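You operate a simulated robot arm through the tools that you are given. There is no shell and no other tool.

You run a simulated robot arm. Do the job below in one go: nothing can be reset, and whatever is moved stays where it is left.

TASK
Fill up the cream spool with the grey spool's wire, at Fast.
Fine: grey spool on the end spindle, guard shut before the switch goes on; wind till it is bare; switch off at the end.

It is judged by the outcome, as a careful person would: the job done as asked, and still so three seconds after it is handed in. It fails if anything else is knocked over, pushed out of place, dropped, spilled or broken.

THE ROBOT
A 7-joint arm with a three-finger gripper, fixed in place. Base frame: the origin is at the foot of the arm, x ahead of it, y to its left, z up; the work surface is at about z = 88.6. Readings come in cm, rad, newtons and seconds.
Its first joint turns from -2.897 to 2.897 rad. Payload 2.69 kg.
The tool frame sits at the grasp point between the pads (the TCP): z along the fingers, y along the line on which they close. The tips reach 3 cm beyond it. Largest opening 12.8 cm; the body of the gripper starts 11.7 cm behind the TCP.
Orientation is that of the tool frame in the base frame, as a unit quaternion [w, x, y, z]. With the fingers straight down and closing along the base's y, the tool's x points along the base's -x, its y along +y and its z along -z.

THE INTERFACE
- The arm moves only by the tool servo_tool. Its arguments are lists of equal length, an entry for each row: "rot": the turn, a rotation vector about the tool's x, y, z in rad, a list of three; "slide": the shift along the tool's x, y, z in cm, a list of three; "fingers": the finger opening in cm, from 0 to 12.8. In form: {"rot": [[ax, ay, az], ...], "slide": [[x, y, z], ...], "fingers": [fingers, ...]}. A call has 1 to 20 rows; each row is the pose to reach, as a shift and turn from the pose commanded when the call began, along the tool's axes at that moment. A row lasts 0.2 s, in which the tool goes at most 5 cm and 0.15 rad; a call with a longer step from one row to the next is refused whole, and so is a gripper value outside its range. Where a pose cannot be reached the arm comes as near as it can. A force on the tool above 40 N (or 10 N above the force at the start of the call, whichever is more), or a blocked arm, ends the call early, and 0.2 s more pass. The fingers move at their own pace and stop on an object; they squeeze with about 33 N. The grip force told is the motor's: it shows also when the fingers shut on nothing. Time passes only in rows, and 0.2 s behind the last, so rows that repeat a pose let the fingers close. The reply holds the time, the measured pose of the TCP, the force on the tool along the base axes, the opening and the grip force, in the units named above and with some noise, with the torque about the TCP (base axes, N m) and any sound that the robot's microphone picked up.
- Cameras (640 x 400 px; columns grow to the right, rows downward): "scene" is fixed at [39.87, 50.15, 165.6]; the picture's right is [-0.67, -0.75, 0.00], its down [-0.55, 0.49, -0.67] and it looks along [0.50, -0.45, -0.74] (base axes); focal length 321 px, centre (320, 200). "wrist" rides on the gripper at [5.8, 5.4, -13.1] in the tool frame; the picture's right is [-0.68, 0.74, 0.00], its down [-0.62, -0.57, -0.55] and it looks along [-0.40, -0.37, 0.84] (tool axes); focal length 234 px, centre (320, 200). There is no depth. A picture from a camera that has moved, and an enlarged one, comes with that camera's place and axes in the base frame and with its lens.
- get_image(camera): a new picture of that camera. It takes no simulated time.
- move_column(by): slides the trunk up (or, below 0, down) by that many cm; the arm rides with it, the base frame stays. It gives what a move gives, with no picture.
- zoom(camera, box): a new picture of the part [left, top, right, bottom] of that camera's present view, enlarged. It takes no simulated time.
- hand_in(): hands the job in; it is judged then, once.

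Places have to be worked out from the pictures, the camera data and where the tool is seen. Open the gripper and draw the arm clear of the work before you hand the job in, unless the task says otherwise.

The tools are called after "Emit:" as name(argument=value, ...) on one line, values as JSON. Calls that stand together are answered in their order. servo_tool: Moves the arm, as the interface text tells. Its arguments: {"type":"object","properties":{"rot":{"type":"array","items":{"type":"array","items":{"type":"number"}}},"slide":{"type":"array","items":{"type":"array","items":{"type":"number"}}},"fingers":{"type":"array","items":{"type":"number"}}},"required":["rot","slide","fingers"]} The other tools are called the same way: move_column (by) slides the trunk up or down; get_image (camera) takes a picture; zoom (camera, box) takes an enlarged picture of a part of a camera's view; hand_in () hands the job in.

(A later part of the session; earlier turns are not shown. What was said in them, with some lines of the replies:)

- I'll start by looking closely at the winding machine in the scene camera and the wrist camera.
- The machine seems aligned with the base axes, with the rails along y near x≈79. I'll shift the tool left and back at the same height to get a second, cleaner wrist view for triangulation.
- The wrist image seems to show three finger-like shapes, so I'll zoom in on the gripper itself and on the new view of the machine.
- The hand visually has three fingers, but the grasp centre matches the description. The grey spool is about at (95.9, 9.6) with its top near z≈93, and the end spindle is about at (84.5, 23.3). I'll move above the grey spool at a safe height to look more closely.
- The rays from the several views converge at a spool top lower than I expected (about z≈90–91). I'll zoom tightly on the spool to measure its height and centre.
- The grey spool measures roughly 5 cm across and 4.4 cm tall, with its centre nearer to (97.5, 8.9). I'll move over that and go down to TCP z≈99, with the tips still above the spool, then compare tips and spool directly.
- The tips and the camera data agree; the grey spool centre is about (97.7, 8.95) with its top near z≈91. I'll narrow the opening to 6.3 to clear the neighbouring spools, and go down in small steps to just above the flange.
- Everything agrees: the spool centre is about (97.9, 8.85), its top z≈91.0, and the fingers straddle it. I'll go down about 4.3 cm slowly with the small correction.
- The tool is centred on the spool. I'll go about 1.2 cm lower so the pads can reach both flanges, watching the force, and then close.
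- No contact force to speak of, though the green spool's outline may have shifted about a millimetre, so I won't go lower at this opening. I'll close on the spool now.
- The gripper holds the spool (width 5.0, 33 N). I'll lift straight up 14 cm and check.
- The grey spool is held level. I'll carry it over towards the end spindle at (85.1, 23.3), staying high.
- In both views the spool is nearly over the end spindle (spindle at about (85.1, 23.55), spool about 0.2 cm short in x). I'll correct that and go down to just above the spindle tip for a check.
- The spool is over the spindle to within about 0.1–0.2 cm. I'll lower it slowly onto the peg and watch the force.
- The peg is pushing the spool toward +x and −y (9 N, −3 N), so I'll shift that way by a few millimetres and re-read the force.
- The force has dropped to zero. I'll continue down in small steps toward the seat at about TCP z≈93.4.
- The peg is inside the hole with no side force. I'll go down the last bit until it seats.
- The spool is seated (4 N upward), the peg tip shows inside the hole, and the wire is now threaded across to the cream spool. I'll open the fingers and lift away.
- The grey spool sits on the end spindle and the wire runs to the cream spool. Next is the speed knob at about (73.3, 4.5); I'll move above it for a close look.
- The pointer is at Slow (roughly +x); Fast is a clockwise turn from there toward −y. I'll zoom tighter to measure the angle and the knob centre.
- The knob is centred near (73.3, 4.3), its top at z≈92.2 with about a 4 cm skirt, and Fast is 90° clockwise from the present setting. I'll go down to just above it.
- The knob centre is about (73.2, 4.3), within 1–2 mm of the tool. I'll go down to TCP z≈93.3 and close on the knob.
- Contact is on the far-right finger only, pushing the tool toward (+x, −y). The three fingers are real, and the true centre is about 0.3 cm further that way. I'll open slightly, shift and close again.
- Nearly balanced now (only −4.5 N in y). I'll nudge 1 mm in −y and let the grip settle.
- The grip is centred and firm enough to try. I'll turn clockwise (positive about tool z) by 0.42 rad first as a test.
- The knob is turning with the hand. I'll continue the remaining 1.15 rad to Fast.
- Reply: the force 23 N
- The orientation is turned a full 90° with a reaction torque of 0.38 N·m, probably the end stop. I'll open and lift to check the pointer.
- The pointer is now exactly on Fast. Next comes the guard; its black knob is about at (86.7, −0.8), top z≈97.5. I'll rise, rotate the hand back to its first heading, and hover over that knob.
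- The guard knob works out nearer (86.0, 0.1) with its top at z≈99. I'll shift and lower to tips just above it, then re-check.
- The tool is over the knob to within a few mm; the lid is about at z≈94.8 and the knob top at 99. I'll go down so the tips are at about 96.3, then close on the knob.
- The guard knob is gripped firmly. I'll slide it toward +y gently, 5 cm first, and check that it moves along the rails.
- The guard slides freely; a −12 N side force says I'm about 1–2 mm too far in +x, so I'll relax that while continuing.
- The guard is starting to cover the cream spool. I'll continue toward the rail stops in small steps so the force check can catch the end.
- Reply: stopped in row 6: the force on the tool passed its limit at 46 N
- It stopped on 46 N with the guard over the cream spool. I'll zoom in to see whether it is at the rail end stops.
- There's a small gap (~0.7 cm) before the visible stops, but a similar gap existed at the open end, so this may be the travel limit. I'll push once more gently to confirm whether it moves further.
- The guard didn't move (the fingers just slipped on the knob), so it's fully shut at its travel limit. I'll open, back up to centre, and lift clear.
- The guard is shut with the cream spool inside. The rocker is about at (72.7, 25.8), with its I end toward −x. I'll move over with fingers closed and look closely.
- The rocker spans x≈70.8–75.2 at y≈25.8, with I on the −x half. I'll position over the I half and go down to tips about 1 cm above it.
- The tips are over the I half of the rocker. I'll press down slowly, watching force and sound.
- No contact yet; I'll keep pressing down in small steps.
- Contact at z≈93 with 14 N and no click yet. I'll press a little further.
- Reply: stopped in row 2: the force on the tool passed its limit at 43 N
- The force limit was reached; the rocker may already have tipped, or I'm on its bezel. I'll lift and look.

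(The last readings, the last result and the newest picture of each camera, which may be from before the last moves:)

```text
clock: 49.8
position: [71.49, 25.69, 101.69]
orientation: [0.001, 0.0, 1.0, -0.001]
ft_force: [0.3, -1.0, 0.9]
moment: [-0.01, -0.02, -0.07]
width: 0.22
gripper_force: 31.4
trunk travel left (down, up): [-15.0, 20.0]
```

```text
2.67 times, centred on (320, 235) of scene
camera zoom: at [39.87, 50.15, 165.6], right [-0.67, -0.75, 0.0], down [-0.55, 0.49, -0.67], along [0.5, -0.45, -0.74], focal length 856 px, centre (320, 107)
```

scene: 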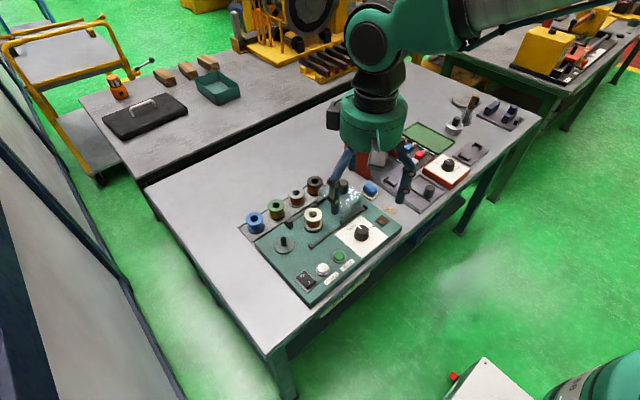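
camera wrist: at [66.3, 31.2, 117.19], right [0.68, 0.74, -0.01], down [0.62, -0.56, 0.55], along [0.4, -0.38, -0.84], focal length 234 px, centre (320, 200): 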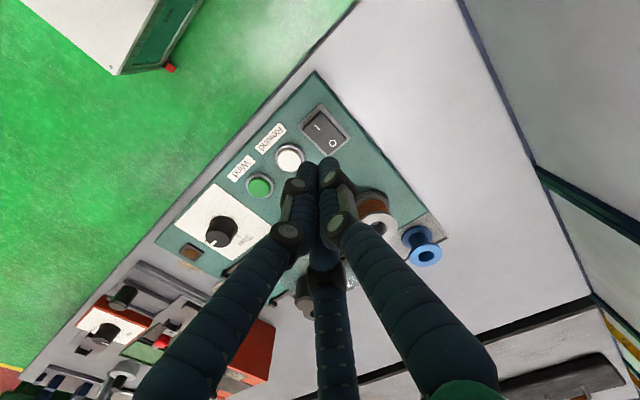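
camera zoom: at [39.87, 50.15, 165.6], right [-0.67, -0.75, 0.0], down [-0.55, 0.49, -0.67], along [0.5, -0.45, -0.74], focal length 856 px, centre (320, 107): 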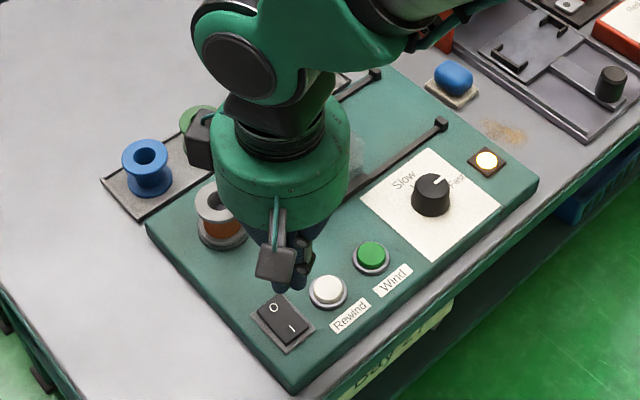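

The rocker has flipped to I and the lamp is lit: power is on with the guard shut. Now I'll move above the green Wind button, about (71.9, 15).

Emit:
servo_tool(rot=[[0, 0, 0], [0, 0, 0], [0, 0, 0], [0, 0, 0], [0, 0, 0]], slide=[[-0.1, -3, 0], [-0.2, -6, 0], [-0.3, -9, 0], [-0.4, -10.7, 0], [-0.4, -10.7, 0]], fingers=[0, 0, 0, 0, 0])

Emit:
zoom(camera="wrist", box=[240, 60, 400, 200])

Emit:
zoom(camera="scene", box=[290, 200, 390, 290])

```text
clock: 51.0
position: [71.83, 14.9, 101.8]
orientation: [0.0, 0.001, 1.0, -0.001]
ft_force: [-0.1, -0.3, 0.1]
moment: [0.04, 0.03, 0.0]
width: 0.21
gripper_force: 31.6
trunk travel left (down, up): [-15.0, 20.0]
```

```text
2.86 times, centred on (320, 130) of wrist
camera zoom: at [65.97, 20.47, 114.71], right [0.68, 0.74, 0.0], down [0.62, -0.56, 0.55], along [0.4, -0.37, -0.84], focal length 669 px, centre (320, 400)
```

zoom: 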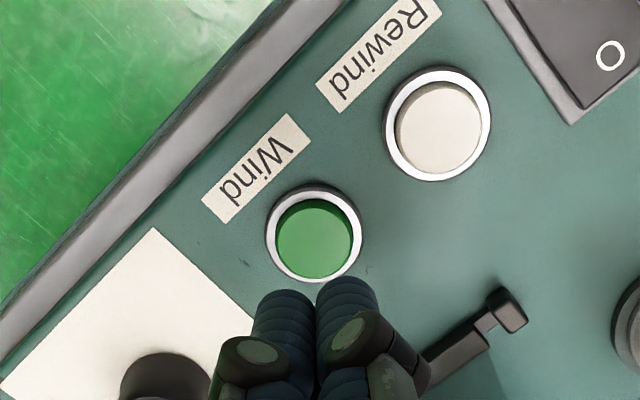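

```text
4.44 times, centred on (340, 245) of scene
camera zoom: at [39.87, 50.15, 165.6], right [-0.67, -0.75, 0.0], down [-0.55, 0.49, -0.67], along [0.5, -0.45, -0.74], focal length 1428 px, centre (231, 0)
```

zoom: 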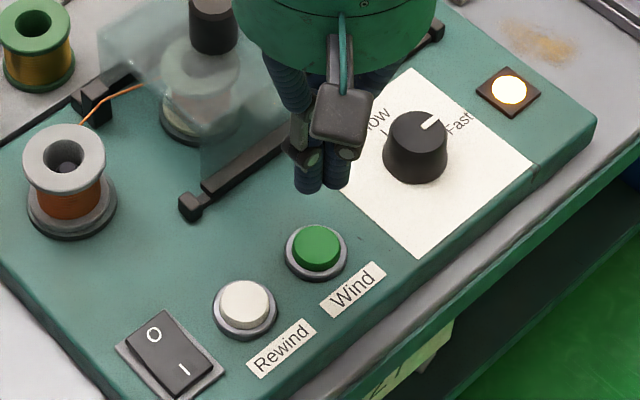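

The Wind button centre is about (72.2, 14.45). I'll centre on it and go down to just above it.

Emit:
servo_tool(rot=[[0, 0, 0], [0, 0, 0], [0, 0, 0], [0, 0, 0], [0, 0, 0], [0, 0, 0]], slide=[[-0.3, -0.45, 2], [-0.3, -0.45, 4.5], [-0.3, -0.45, 6.5], [-0.3, -0.45, 7.2], [-0.3, -0.45, 7.6], [-0.3, -0.45, 7.6]], fingers=[0, 0, 0, 0, 0, 0])

Emit:
zoom(camera="wrist", box=[240, 60, 400, 200])

Emit:
zoom(camera="scene", box=[290, 200, 390, 290])

```text
clock: 52.4
position: [72.26, 14.62, 94.29]
orientation: [0.0, 0.0, 1.0, -0.002]
ft_force: [0.2, 0.7, 1.1]
moment: [0.01, 0.04, -0.02]
width: 0.2
gripper_force: 31.1
trunk travel left (down, up): [-15.0, 20.0]
```

```text
2.86 times, centred on (320, 130) of wrist
camera zoom: at [66.25, 20.06, 107.05], right [0.68, 0.74, 0.0], down [0.62, -0.56, 0.55], along [0.4, -0.37, -0.84], focal length 669 px, centre (320, 400)
```

zoom: 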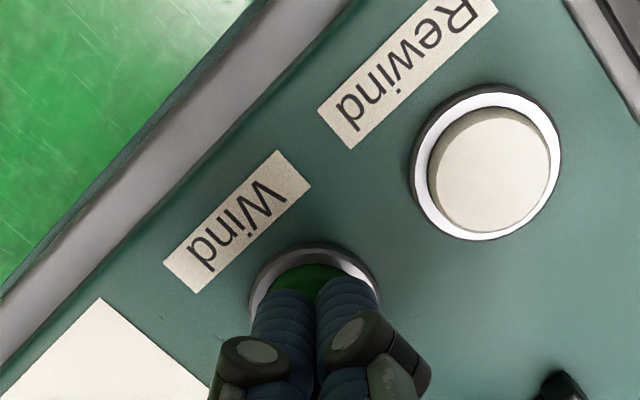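

```text
4.44 times, centred on (340, 245) of scene
camera zoom: at [39.87, 50.15, 165.6], right [-0.67, -0.75, 0.0], down [-0.55, 0.49, -0.67], along [0.5, -0.45, -0.74], focal length 1428 px, centre (231, 0)
```

zoom: 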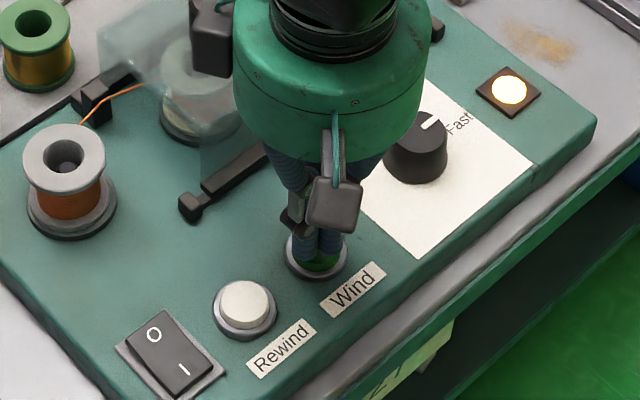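

The tips are over the Wind button. I'll press in small steps.

Emit:
servo_tool(rot=[[0, 0, 0], [0, 0, 0], [0, 0, 0], [0, 0, 0]], slide=[[0, 0, 0.2], [0, 0, 0.4], [0, 0, 0.6], [0, 0, 0.8]], fingers=[0, 0, 0, 0])

```text
clock: 53.4
position: [72.27, 14.54, 93.39]
orientation: [0.001, 0.0, 1.0, -0.002]
ft_force: [0.1, -0.2, -0.4]
moment: [0.02, 0.0, -0.04]
width: 0.19
gripper_force: 31.5
trunk travel left (down, up): [-15.0, 20.0]
```

No contact yet; I'll go on a little further.

Emit:
servo_tool(rot=[[0, 0, 0], [0, 0, 0], [0, 0, 0]], slide=[[0, 0, 0.15], [0, 0, 0.3], [0, 0, 0.45]], fingers=[0, 0, 0])

Emit:
zoom(camera="scene", box=[240, 180, 400, 290])

```text
clock: 54.2
position: [72.13, 14.48, 93.0]
orientation: [0.001, 0.0, 1.0, -0.001]
ft_force: [-0.6, 0.6, 1.2]
moment: [-0.02, 0.06, 0.0]
width: 0.23
gripper_force: 31.1
trunk travel left (down, up): [-15.0, 20.0]
```

```text
3.64 times, centred on (320, 235) of scene
camera zoom: at [39.87, 50.15, 165.6], right [-0.67, -0.75, 0.0], down [-0.55, 0.49, -0.67], along [0.5, -0.45, -0.74], focal length 1168 px, centre (320, 73)
```

zoom: 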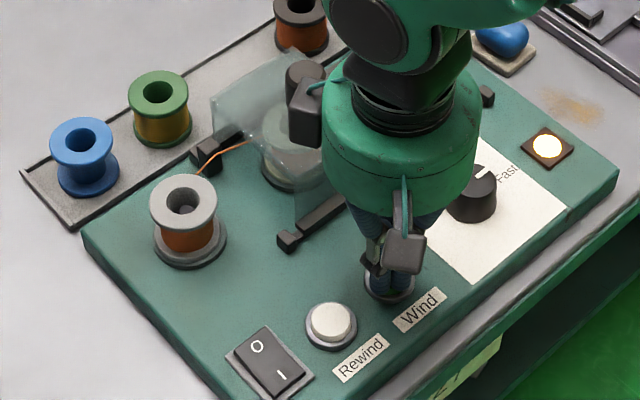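

Emit:
servo_tool(rot=[[0, 0, 0], [0, 0, 0], [0, 0, 0]], slide=[[0, 0, 0.15], [0, 0, 0.3], [0, 0, 0.4]], fingers=[0, 0, 0])

Emit:
zoom(camera="scene", box=[240, 180, 400, 290])

```text
clock: 55.0
position: [72.18, 14.49, 92.54]
orientation: [0.0, 0.0, 1.0, -0.002]
ft_force: [-0.4, -2.5, 5.3]
moment: [-0.06, 0.0, -0.02]
width: 0.6
gripper_force: 31.0
trunk travel left (down, up): [-15.0, 20.0]
heard: click
```

```text
3.64 times, centred on (320, 235) of scene
camera zoom: at [39.87, 50.15, 165.6], right [-0.67, -0.75, 0.0], down [-0.55, 0.49, -0.67], along [0.5, -0.45, -0.74], focal length 1168 px, centre (320, 73)
```

zoom: 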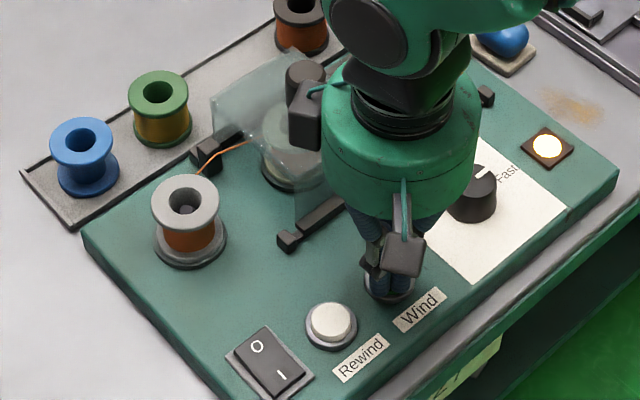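

I heard the click. I'll hold the button a second to see whether the spools turn and what sound comes.

Emit:
servo_tool(rot=[[0, 0, 0], [0, 0, 0], [0, 0, 0], [0, 0, 0], [0, 0, 0]], slide=[[0, 0, 0], [0, 0, 0], [0, 0, 0], [0, 0, 0], [0, 0, 0]], fingers=[0, 0, 0, 0, 0])

Emit:
zoom(camera="scene", box=[260, 180, 340, 250])

```text
clock: 56.2
position: [72.16, 14.52, 92.43]
orientation: [0.0, -0.001, 1.0, -0.002]
ft_force: [2.3, -1.5, 6.2]
moment: [-0.06, -0.06, 0.0]
width: 0.59
gripper_force: 31.5
trunk travel left (down, up): [-15.0, 20.0]
```

```text
5.71 times, centred on (300, 215) of scene
camera zoom: at [39.87, 50.15, 165.6], right [-0.67, -0.75, 0.0], down [-0.55, 0.49, -0.67], along [0.5, -0.45, -0.74], focal length 1835 px, centre (434, 114)
```

zoom: 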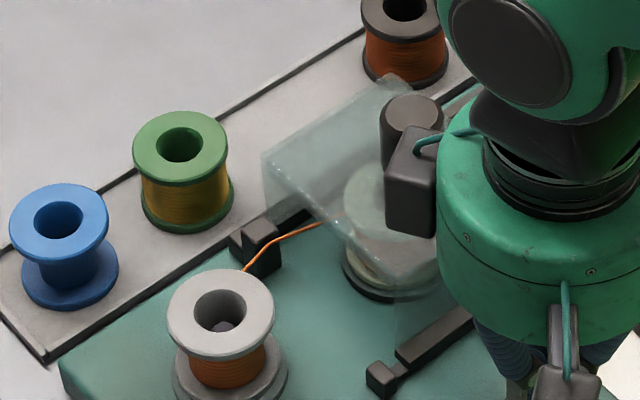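

The grey winding looks slightly thinner, so it seems to be winding. I'll keep holding 4 s and compare.

Emit:
servo_tool(rot=[[0, 0, 0], [0, 0, 0], [0, 0, 0], [0, 0, 0], [0, 0, 0], [0, 0, 0], [0, 0, 0], [0, 0, 0], [0, 0, 0], [0, 0, 0], [0, 0, 0], [0, 0, 0], [0, 0, 0], [0, 0, 0], [0, 0, 0], [0, 0, 0], [0, 0, 0], [0, 0, 0], [0, 0, 0], [0, 0, 0]], slide=[[0, 0, 0], [0, 0, 0], [0, 0, 0], [0, 0, 0], [0, 0, 0], [0, 0, 0], [0, 0, 0], [0, 0, 0], [0, 0, 0], [0, 0, 0], [0, 0, 0], [0, 0, 0], [0, 0, 0], [0, 0, 0], [0, 0, 0], [0, 0, 0], [0, 0, 0], [0, 0, 0], [0, 0, 0], [0, 0, 0]], fingers=[0, 0, 0, 0, 0, 0, 0, 0, 0, 0, 0, 0, 0, 0, 0, 0, 0, 0, 0, 0])

Emit:
zoom(camera="scene", box=[260, 180, 340, 250])

```text
clock: 60.4
position: [72.06, 14.54, 92.51]
orientation: [0.001, 0.0, 1.0, -0.001]
ft_force: [1.6, 0.9, 7.2]
moment: [0.01, -0.04, 0.04]
width: 0.62
gripper_force: 31.0
trunk travel left (down, up): [-15.0, 20.0]
```

```text
5.71 times, centred on (300, 215) of scene
camera zoom: at [39.87, 50.15, 165.6], right [-0.67, -0.75, 0.0], down [-0.55, 0.49, -0.67], along [0.5, -0.45, -0.74], focal length 1835 px, centre (434, 114)
```

zoom: 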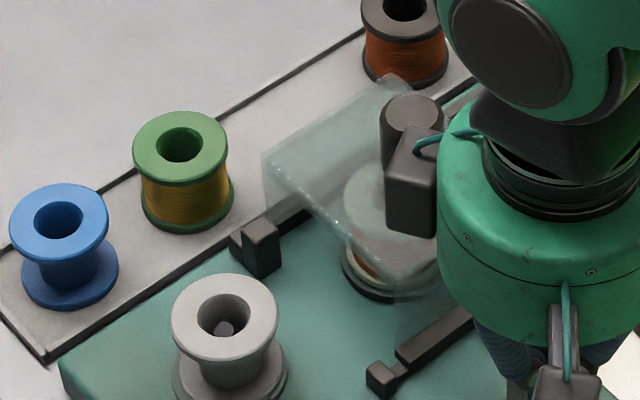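

The grey spool is bare and the wire has run out. I'll release the button, lift, and go over the O half of the rocker at about (74.6, 25.7).

Emit:
servo_tool(rot=[[0, 0, 0], [0, 0, 0], [0, 0, 0], [0, 0, 0], [0, 0, 0], [0, 0, 0], [0, 0, 0], [0, 0, 0]], slide=[[0, 0, -1], [0, 0, -4], [0, 0, -7.5], [-0.8, 3.7, -7.5], [-1.6, 7.4, -7.5], [-2.4, 11.2, -7.5], [-2.4, 11.2, -7.5], [-2.4, 11.2, -7.5]], fingers=[0, 0, 0, 0, 0, 0, 0, 0])

Emit:
zoom(camera="wrist", box=[240, 60, 400, 200])

Emit:
zoom(camera="scene", box=[230, 160, 410, 310])

```text
clock: 62.2
position: [74.55, 25.81, 99.94]
orientation: [0.0, -0.001, 1.0, -0.002]
ft_force: [-0.3, 0.2, -0.4]
moment: [0.0, 0.0, -0.01]
width: 0.22
gripper_force: 31.8
trunk travel left (down, up): [-15.0, 20.0]
```

```text
2.86 times, centred on (320, 130) of wrist
camera zoom: at [68.62, 31.31, 112.92], right [0.68, 0.74, 0.0], down [0.62, -0.56, 0.55], along [0.4, -0.37, -0.84], focal length 669 px, centre (320, 400)
```

zoom: 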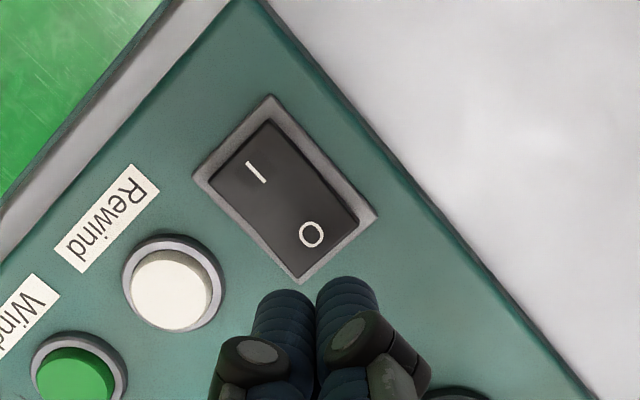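

```text
2.67 times, centred on (320, 235) of scene
camera zoom: at [39.87, 50.15, 165.6], right [-0.67, -0.75, 0.0], down [-0.55, 0.49, -0.67], along [0.5, -0.45, -0.74], focal length 856 px, centre (320, 107)
```

zoom: 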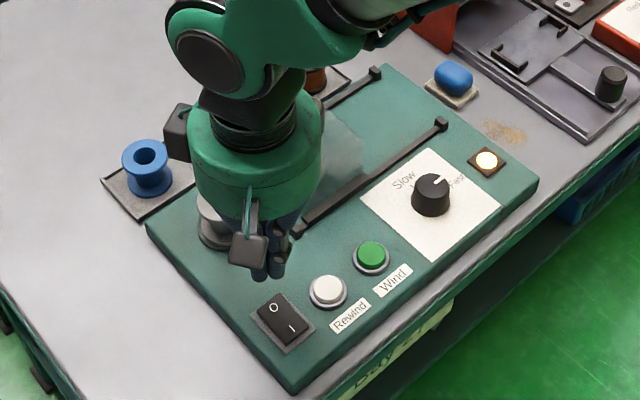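

The tool is just outward of the O mark, as wanted. I'll go down to near contact.

Emit:
servo_tool(rot=[[0, 0, 0], [0, 0, 0], [0, 0, 0], [0, 0, 0], [0, 0, 0], [0, 0, 0]], slide=[[0, 0, 2], [0, 0, 4], [0, 0, 5.5], [0, 0, 6], [0, 0, 6.3], [0, 0, 6.5]], fingers=[0, 0, 0, 0, 0, 0])

```text
clock: 63.6
position: [74.55, 25.68, 93.45]
orientation: [0.001, 0.001, 1.0, -0.002]
ft_force: [0.3, 0.6, 0.1]
moment: [0.03, -0.01, 0.0]
width: 0.22
gripper_force: 31.6
trunk travel left (down, up): [-15.0, 20.0]
```

I'm just above contact; pressing the O half now in small steps.

Emit:
servo_tool(rot=[[0, 0, 0], [0, 0, 0], [0, 0, 0], [0, 0, 0], [0, 0, 0], [0, 0, 0]], slide=[[0, 0, 0.2], [0, 0, 0.4], [0, 0, 0.6], [0, 0, 0.75], [0, 0, 0.9], [0, 0, 1.0]], fingers=[0, 0, 0, 0, 0, 0])

Emit:
zoom(camera="scene", box=[230, 160, 410, 310])

```text
clock: 65.1
position: [74.86, 25.83, 92.96]
orientation: [0.003, 0.0, 1.0, 0.0]
ft_force: [5.0, 1.0, 10.3]
moment: [-0.02, 0.02, -0.05]
width: 0.18
gripper_force: 31.7
trunk travel left (down, up): [-15.0, 20.0]
stopped in row 6: the force on the tool passed its limit at 41 N (the readings are from after the stop); the commanded pose is now the measured one
```

```text
2.67 times, centred on (320, 235) of scene
camera zoom: at [39.87, 50.15, 165.6], right [-0.67, -0.75, 0.0], down [-0.55, 0.49, -0.67], along [0.5, -0.45, -0.74], focal length 856 px, centre (320, 107)
```

zoom: 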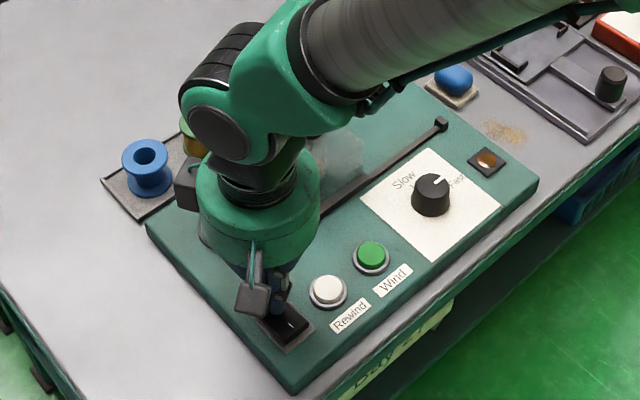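

The lamp is dark, so the switch is off. I'll lift straight up and check everything.

Emit:
servo_tool(rot=[[0, 0, 0], [0, 0, 0], [0, 0, 0], [0, 0, 0], [0, 0, 0], [0, 0, 0], [0, 0, 0]], slide=[[0, 0, -2], [0, 0, -5], [0, 0, -9], [0, 0, -13], [0, 0, -17], [0, 0, -21], [0, 0, -21]], fingers=[0, 0, 0, 0, 2, 4, 6])

Emit:
get_image(camera="scene")

Emit:
get_image(camera="wrist")

```text
clock: 66.7
position: [74.68, 25.65, 113.63]
orientation: [0.001, 0.0, 1.0, -0.001]
ft_force: [-0.5, -0.4, 0.3]
moment: [0.01, 0.02, -0.01]
width: 5.98
gripper_force: 0.0
trunk travel left (down, up): [-15.0, 20.0]
```

```text
taken
```

scene: 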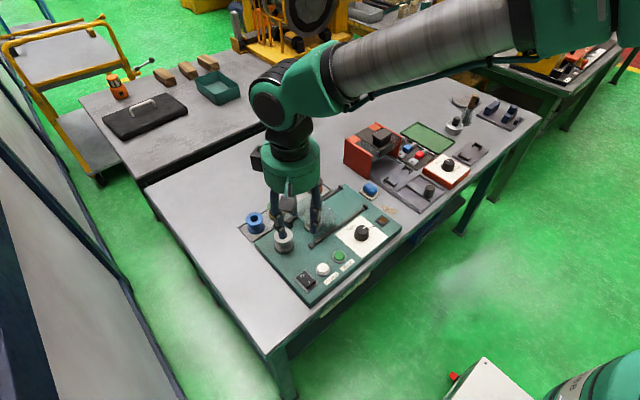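

```text
taken
camera wrist: at [68.77, 31.27, 126.7], right [0.68, 0.74, 0.0], down [0.61, -0.57, 0.55], along [0.41, -0.37, -0.83], focal length 234 px, centre (320, 200)
```

wrist: 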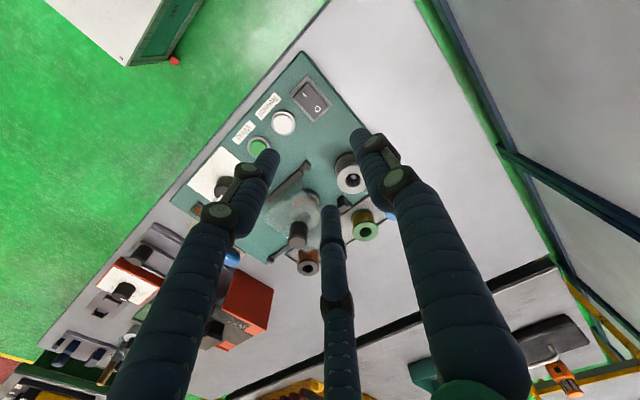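

Now I'll draw the arm back, clear of the machine, with the gripper open, for a final inspection.

Emit:
servo_tool(rot=[[0, 0, 0], [0, 0, 0], [0, 0, 0], [0, 0, 0], [0, 0, 0], [0, 0, 0], [0, 0, 0], [0, 0, 0], [0, 0, 0]], slide=[[2.5, -2.5, -1.5], [5, -5, -3], [7.5, -7.5, -4.5], [10, -10, -6], [12.5, -12.5, -7], [15, -15, -8], [17.5, -17.5, -8], [20, -20, -8], [20, -20, -8]], fingers=[8, 10, 10, 10, 10, 10, 10, 10, 10])

Emit:
zoom(camera="scene", box=[230, 160, 410, 310])

Emit:
zoom(camera="scene", box=[240, 175, 340, 260])

Emit:
get_image(camera="wrist")

```text
clock: 68.7
position: [54.63, 5.67, 121.74]
orientation: [0.002, 0.0, 1.0, -0.001]
ft_force: [-0.9, 0.0, 0.6]
moment: [0.02, -0.05, 0.03]
width: 10.01
gripper_force: 0.0
trunk travel left (down, up): [-15.0, 20.0]
```

```text
2.67 times, centred on (320, 235) of scene
camera zoom: at [39.87, 50.15, 165.6], right [-0.67, -0.75, 0.0], down [-0.55, 0.49, -0.67], along [0.5, -0.45, -0.74], focal length 856 px, centre (320, 107)
```

zoom: 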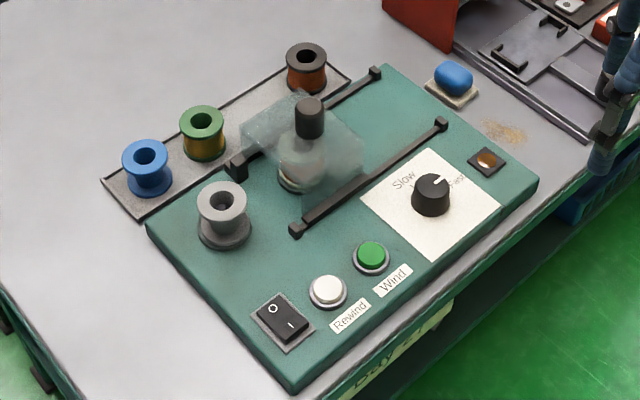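

```text
4.71 times, centred on (290, 218) of scene
camera zoom: at [39.87, 50.15, 165.6], right [-0.67, -0.75, 0.0], down [-0.55, 0.49, -0.67], along [0.5, -0.45, -0.74], focal length 1511 px, centre (461, 118)
```

zoom: 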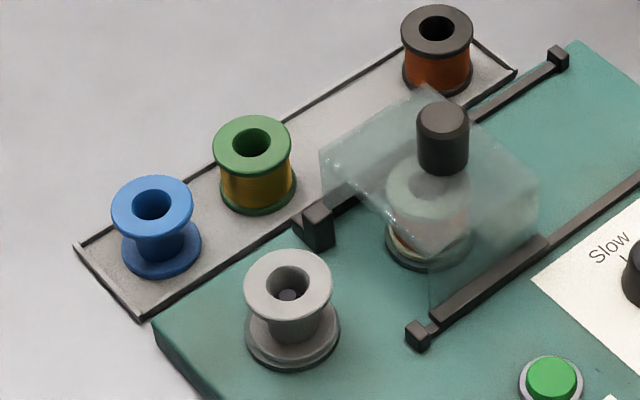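

```text
taken
camera wrist: at [48.59, 11.26, 134.74], right [0.68, 0.74, 0.0], down [0.61, -0.56, 0.55], along [0.41, -0.37, -0.83], focal length 234 px, centre (320, 200)
```

wrist: 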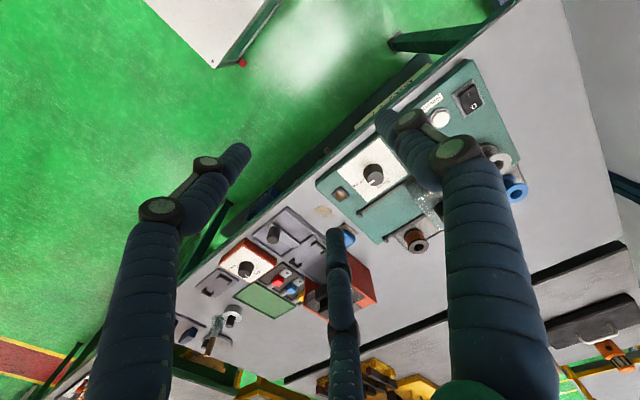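

The grey spool is bare on the end spindle, the guard is shut over the filled cream spool, the knob is at Fast, the rocker is at O and the lamp is out. All the other spools are upright in the tray, and the arm is clear with the gripper open, so I'm handing in.

Emit:
hand_in()

```text
The job is handed in.
```

The cream spool now has all the grey spool's wire, wound at Fast, and I've handed the job in.

- **Winding:** The grey spool went on the end spindle. I turned the speed knob to Fast and shut the guard before switching on. I held Wind until the grey spool was bare.
- **End state:** The switch is off and the lamp is out. The guard is still shut over the cream spool, and the bare grey spool is still on the end spindle. The gripper is open and the arm is clear.
- **Green spool:** It may have shifted about 1 mm when a finger came down beside it to pick up the grey one. It's upright in its tray, and I saw nothing else disturbed.
- **Guard:** It stopped about 0.7 cm short of the end blocks on the rails and wouldn't go further. It had a similar gap at the open end, so I took that as fully shut, and the machine ran with it there.
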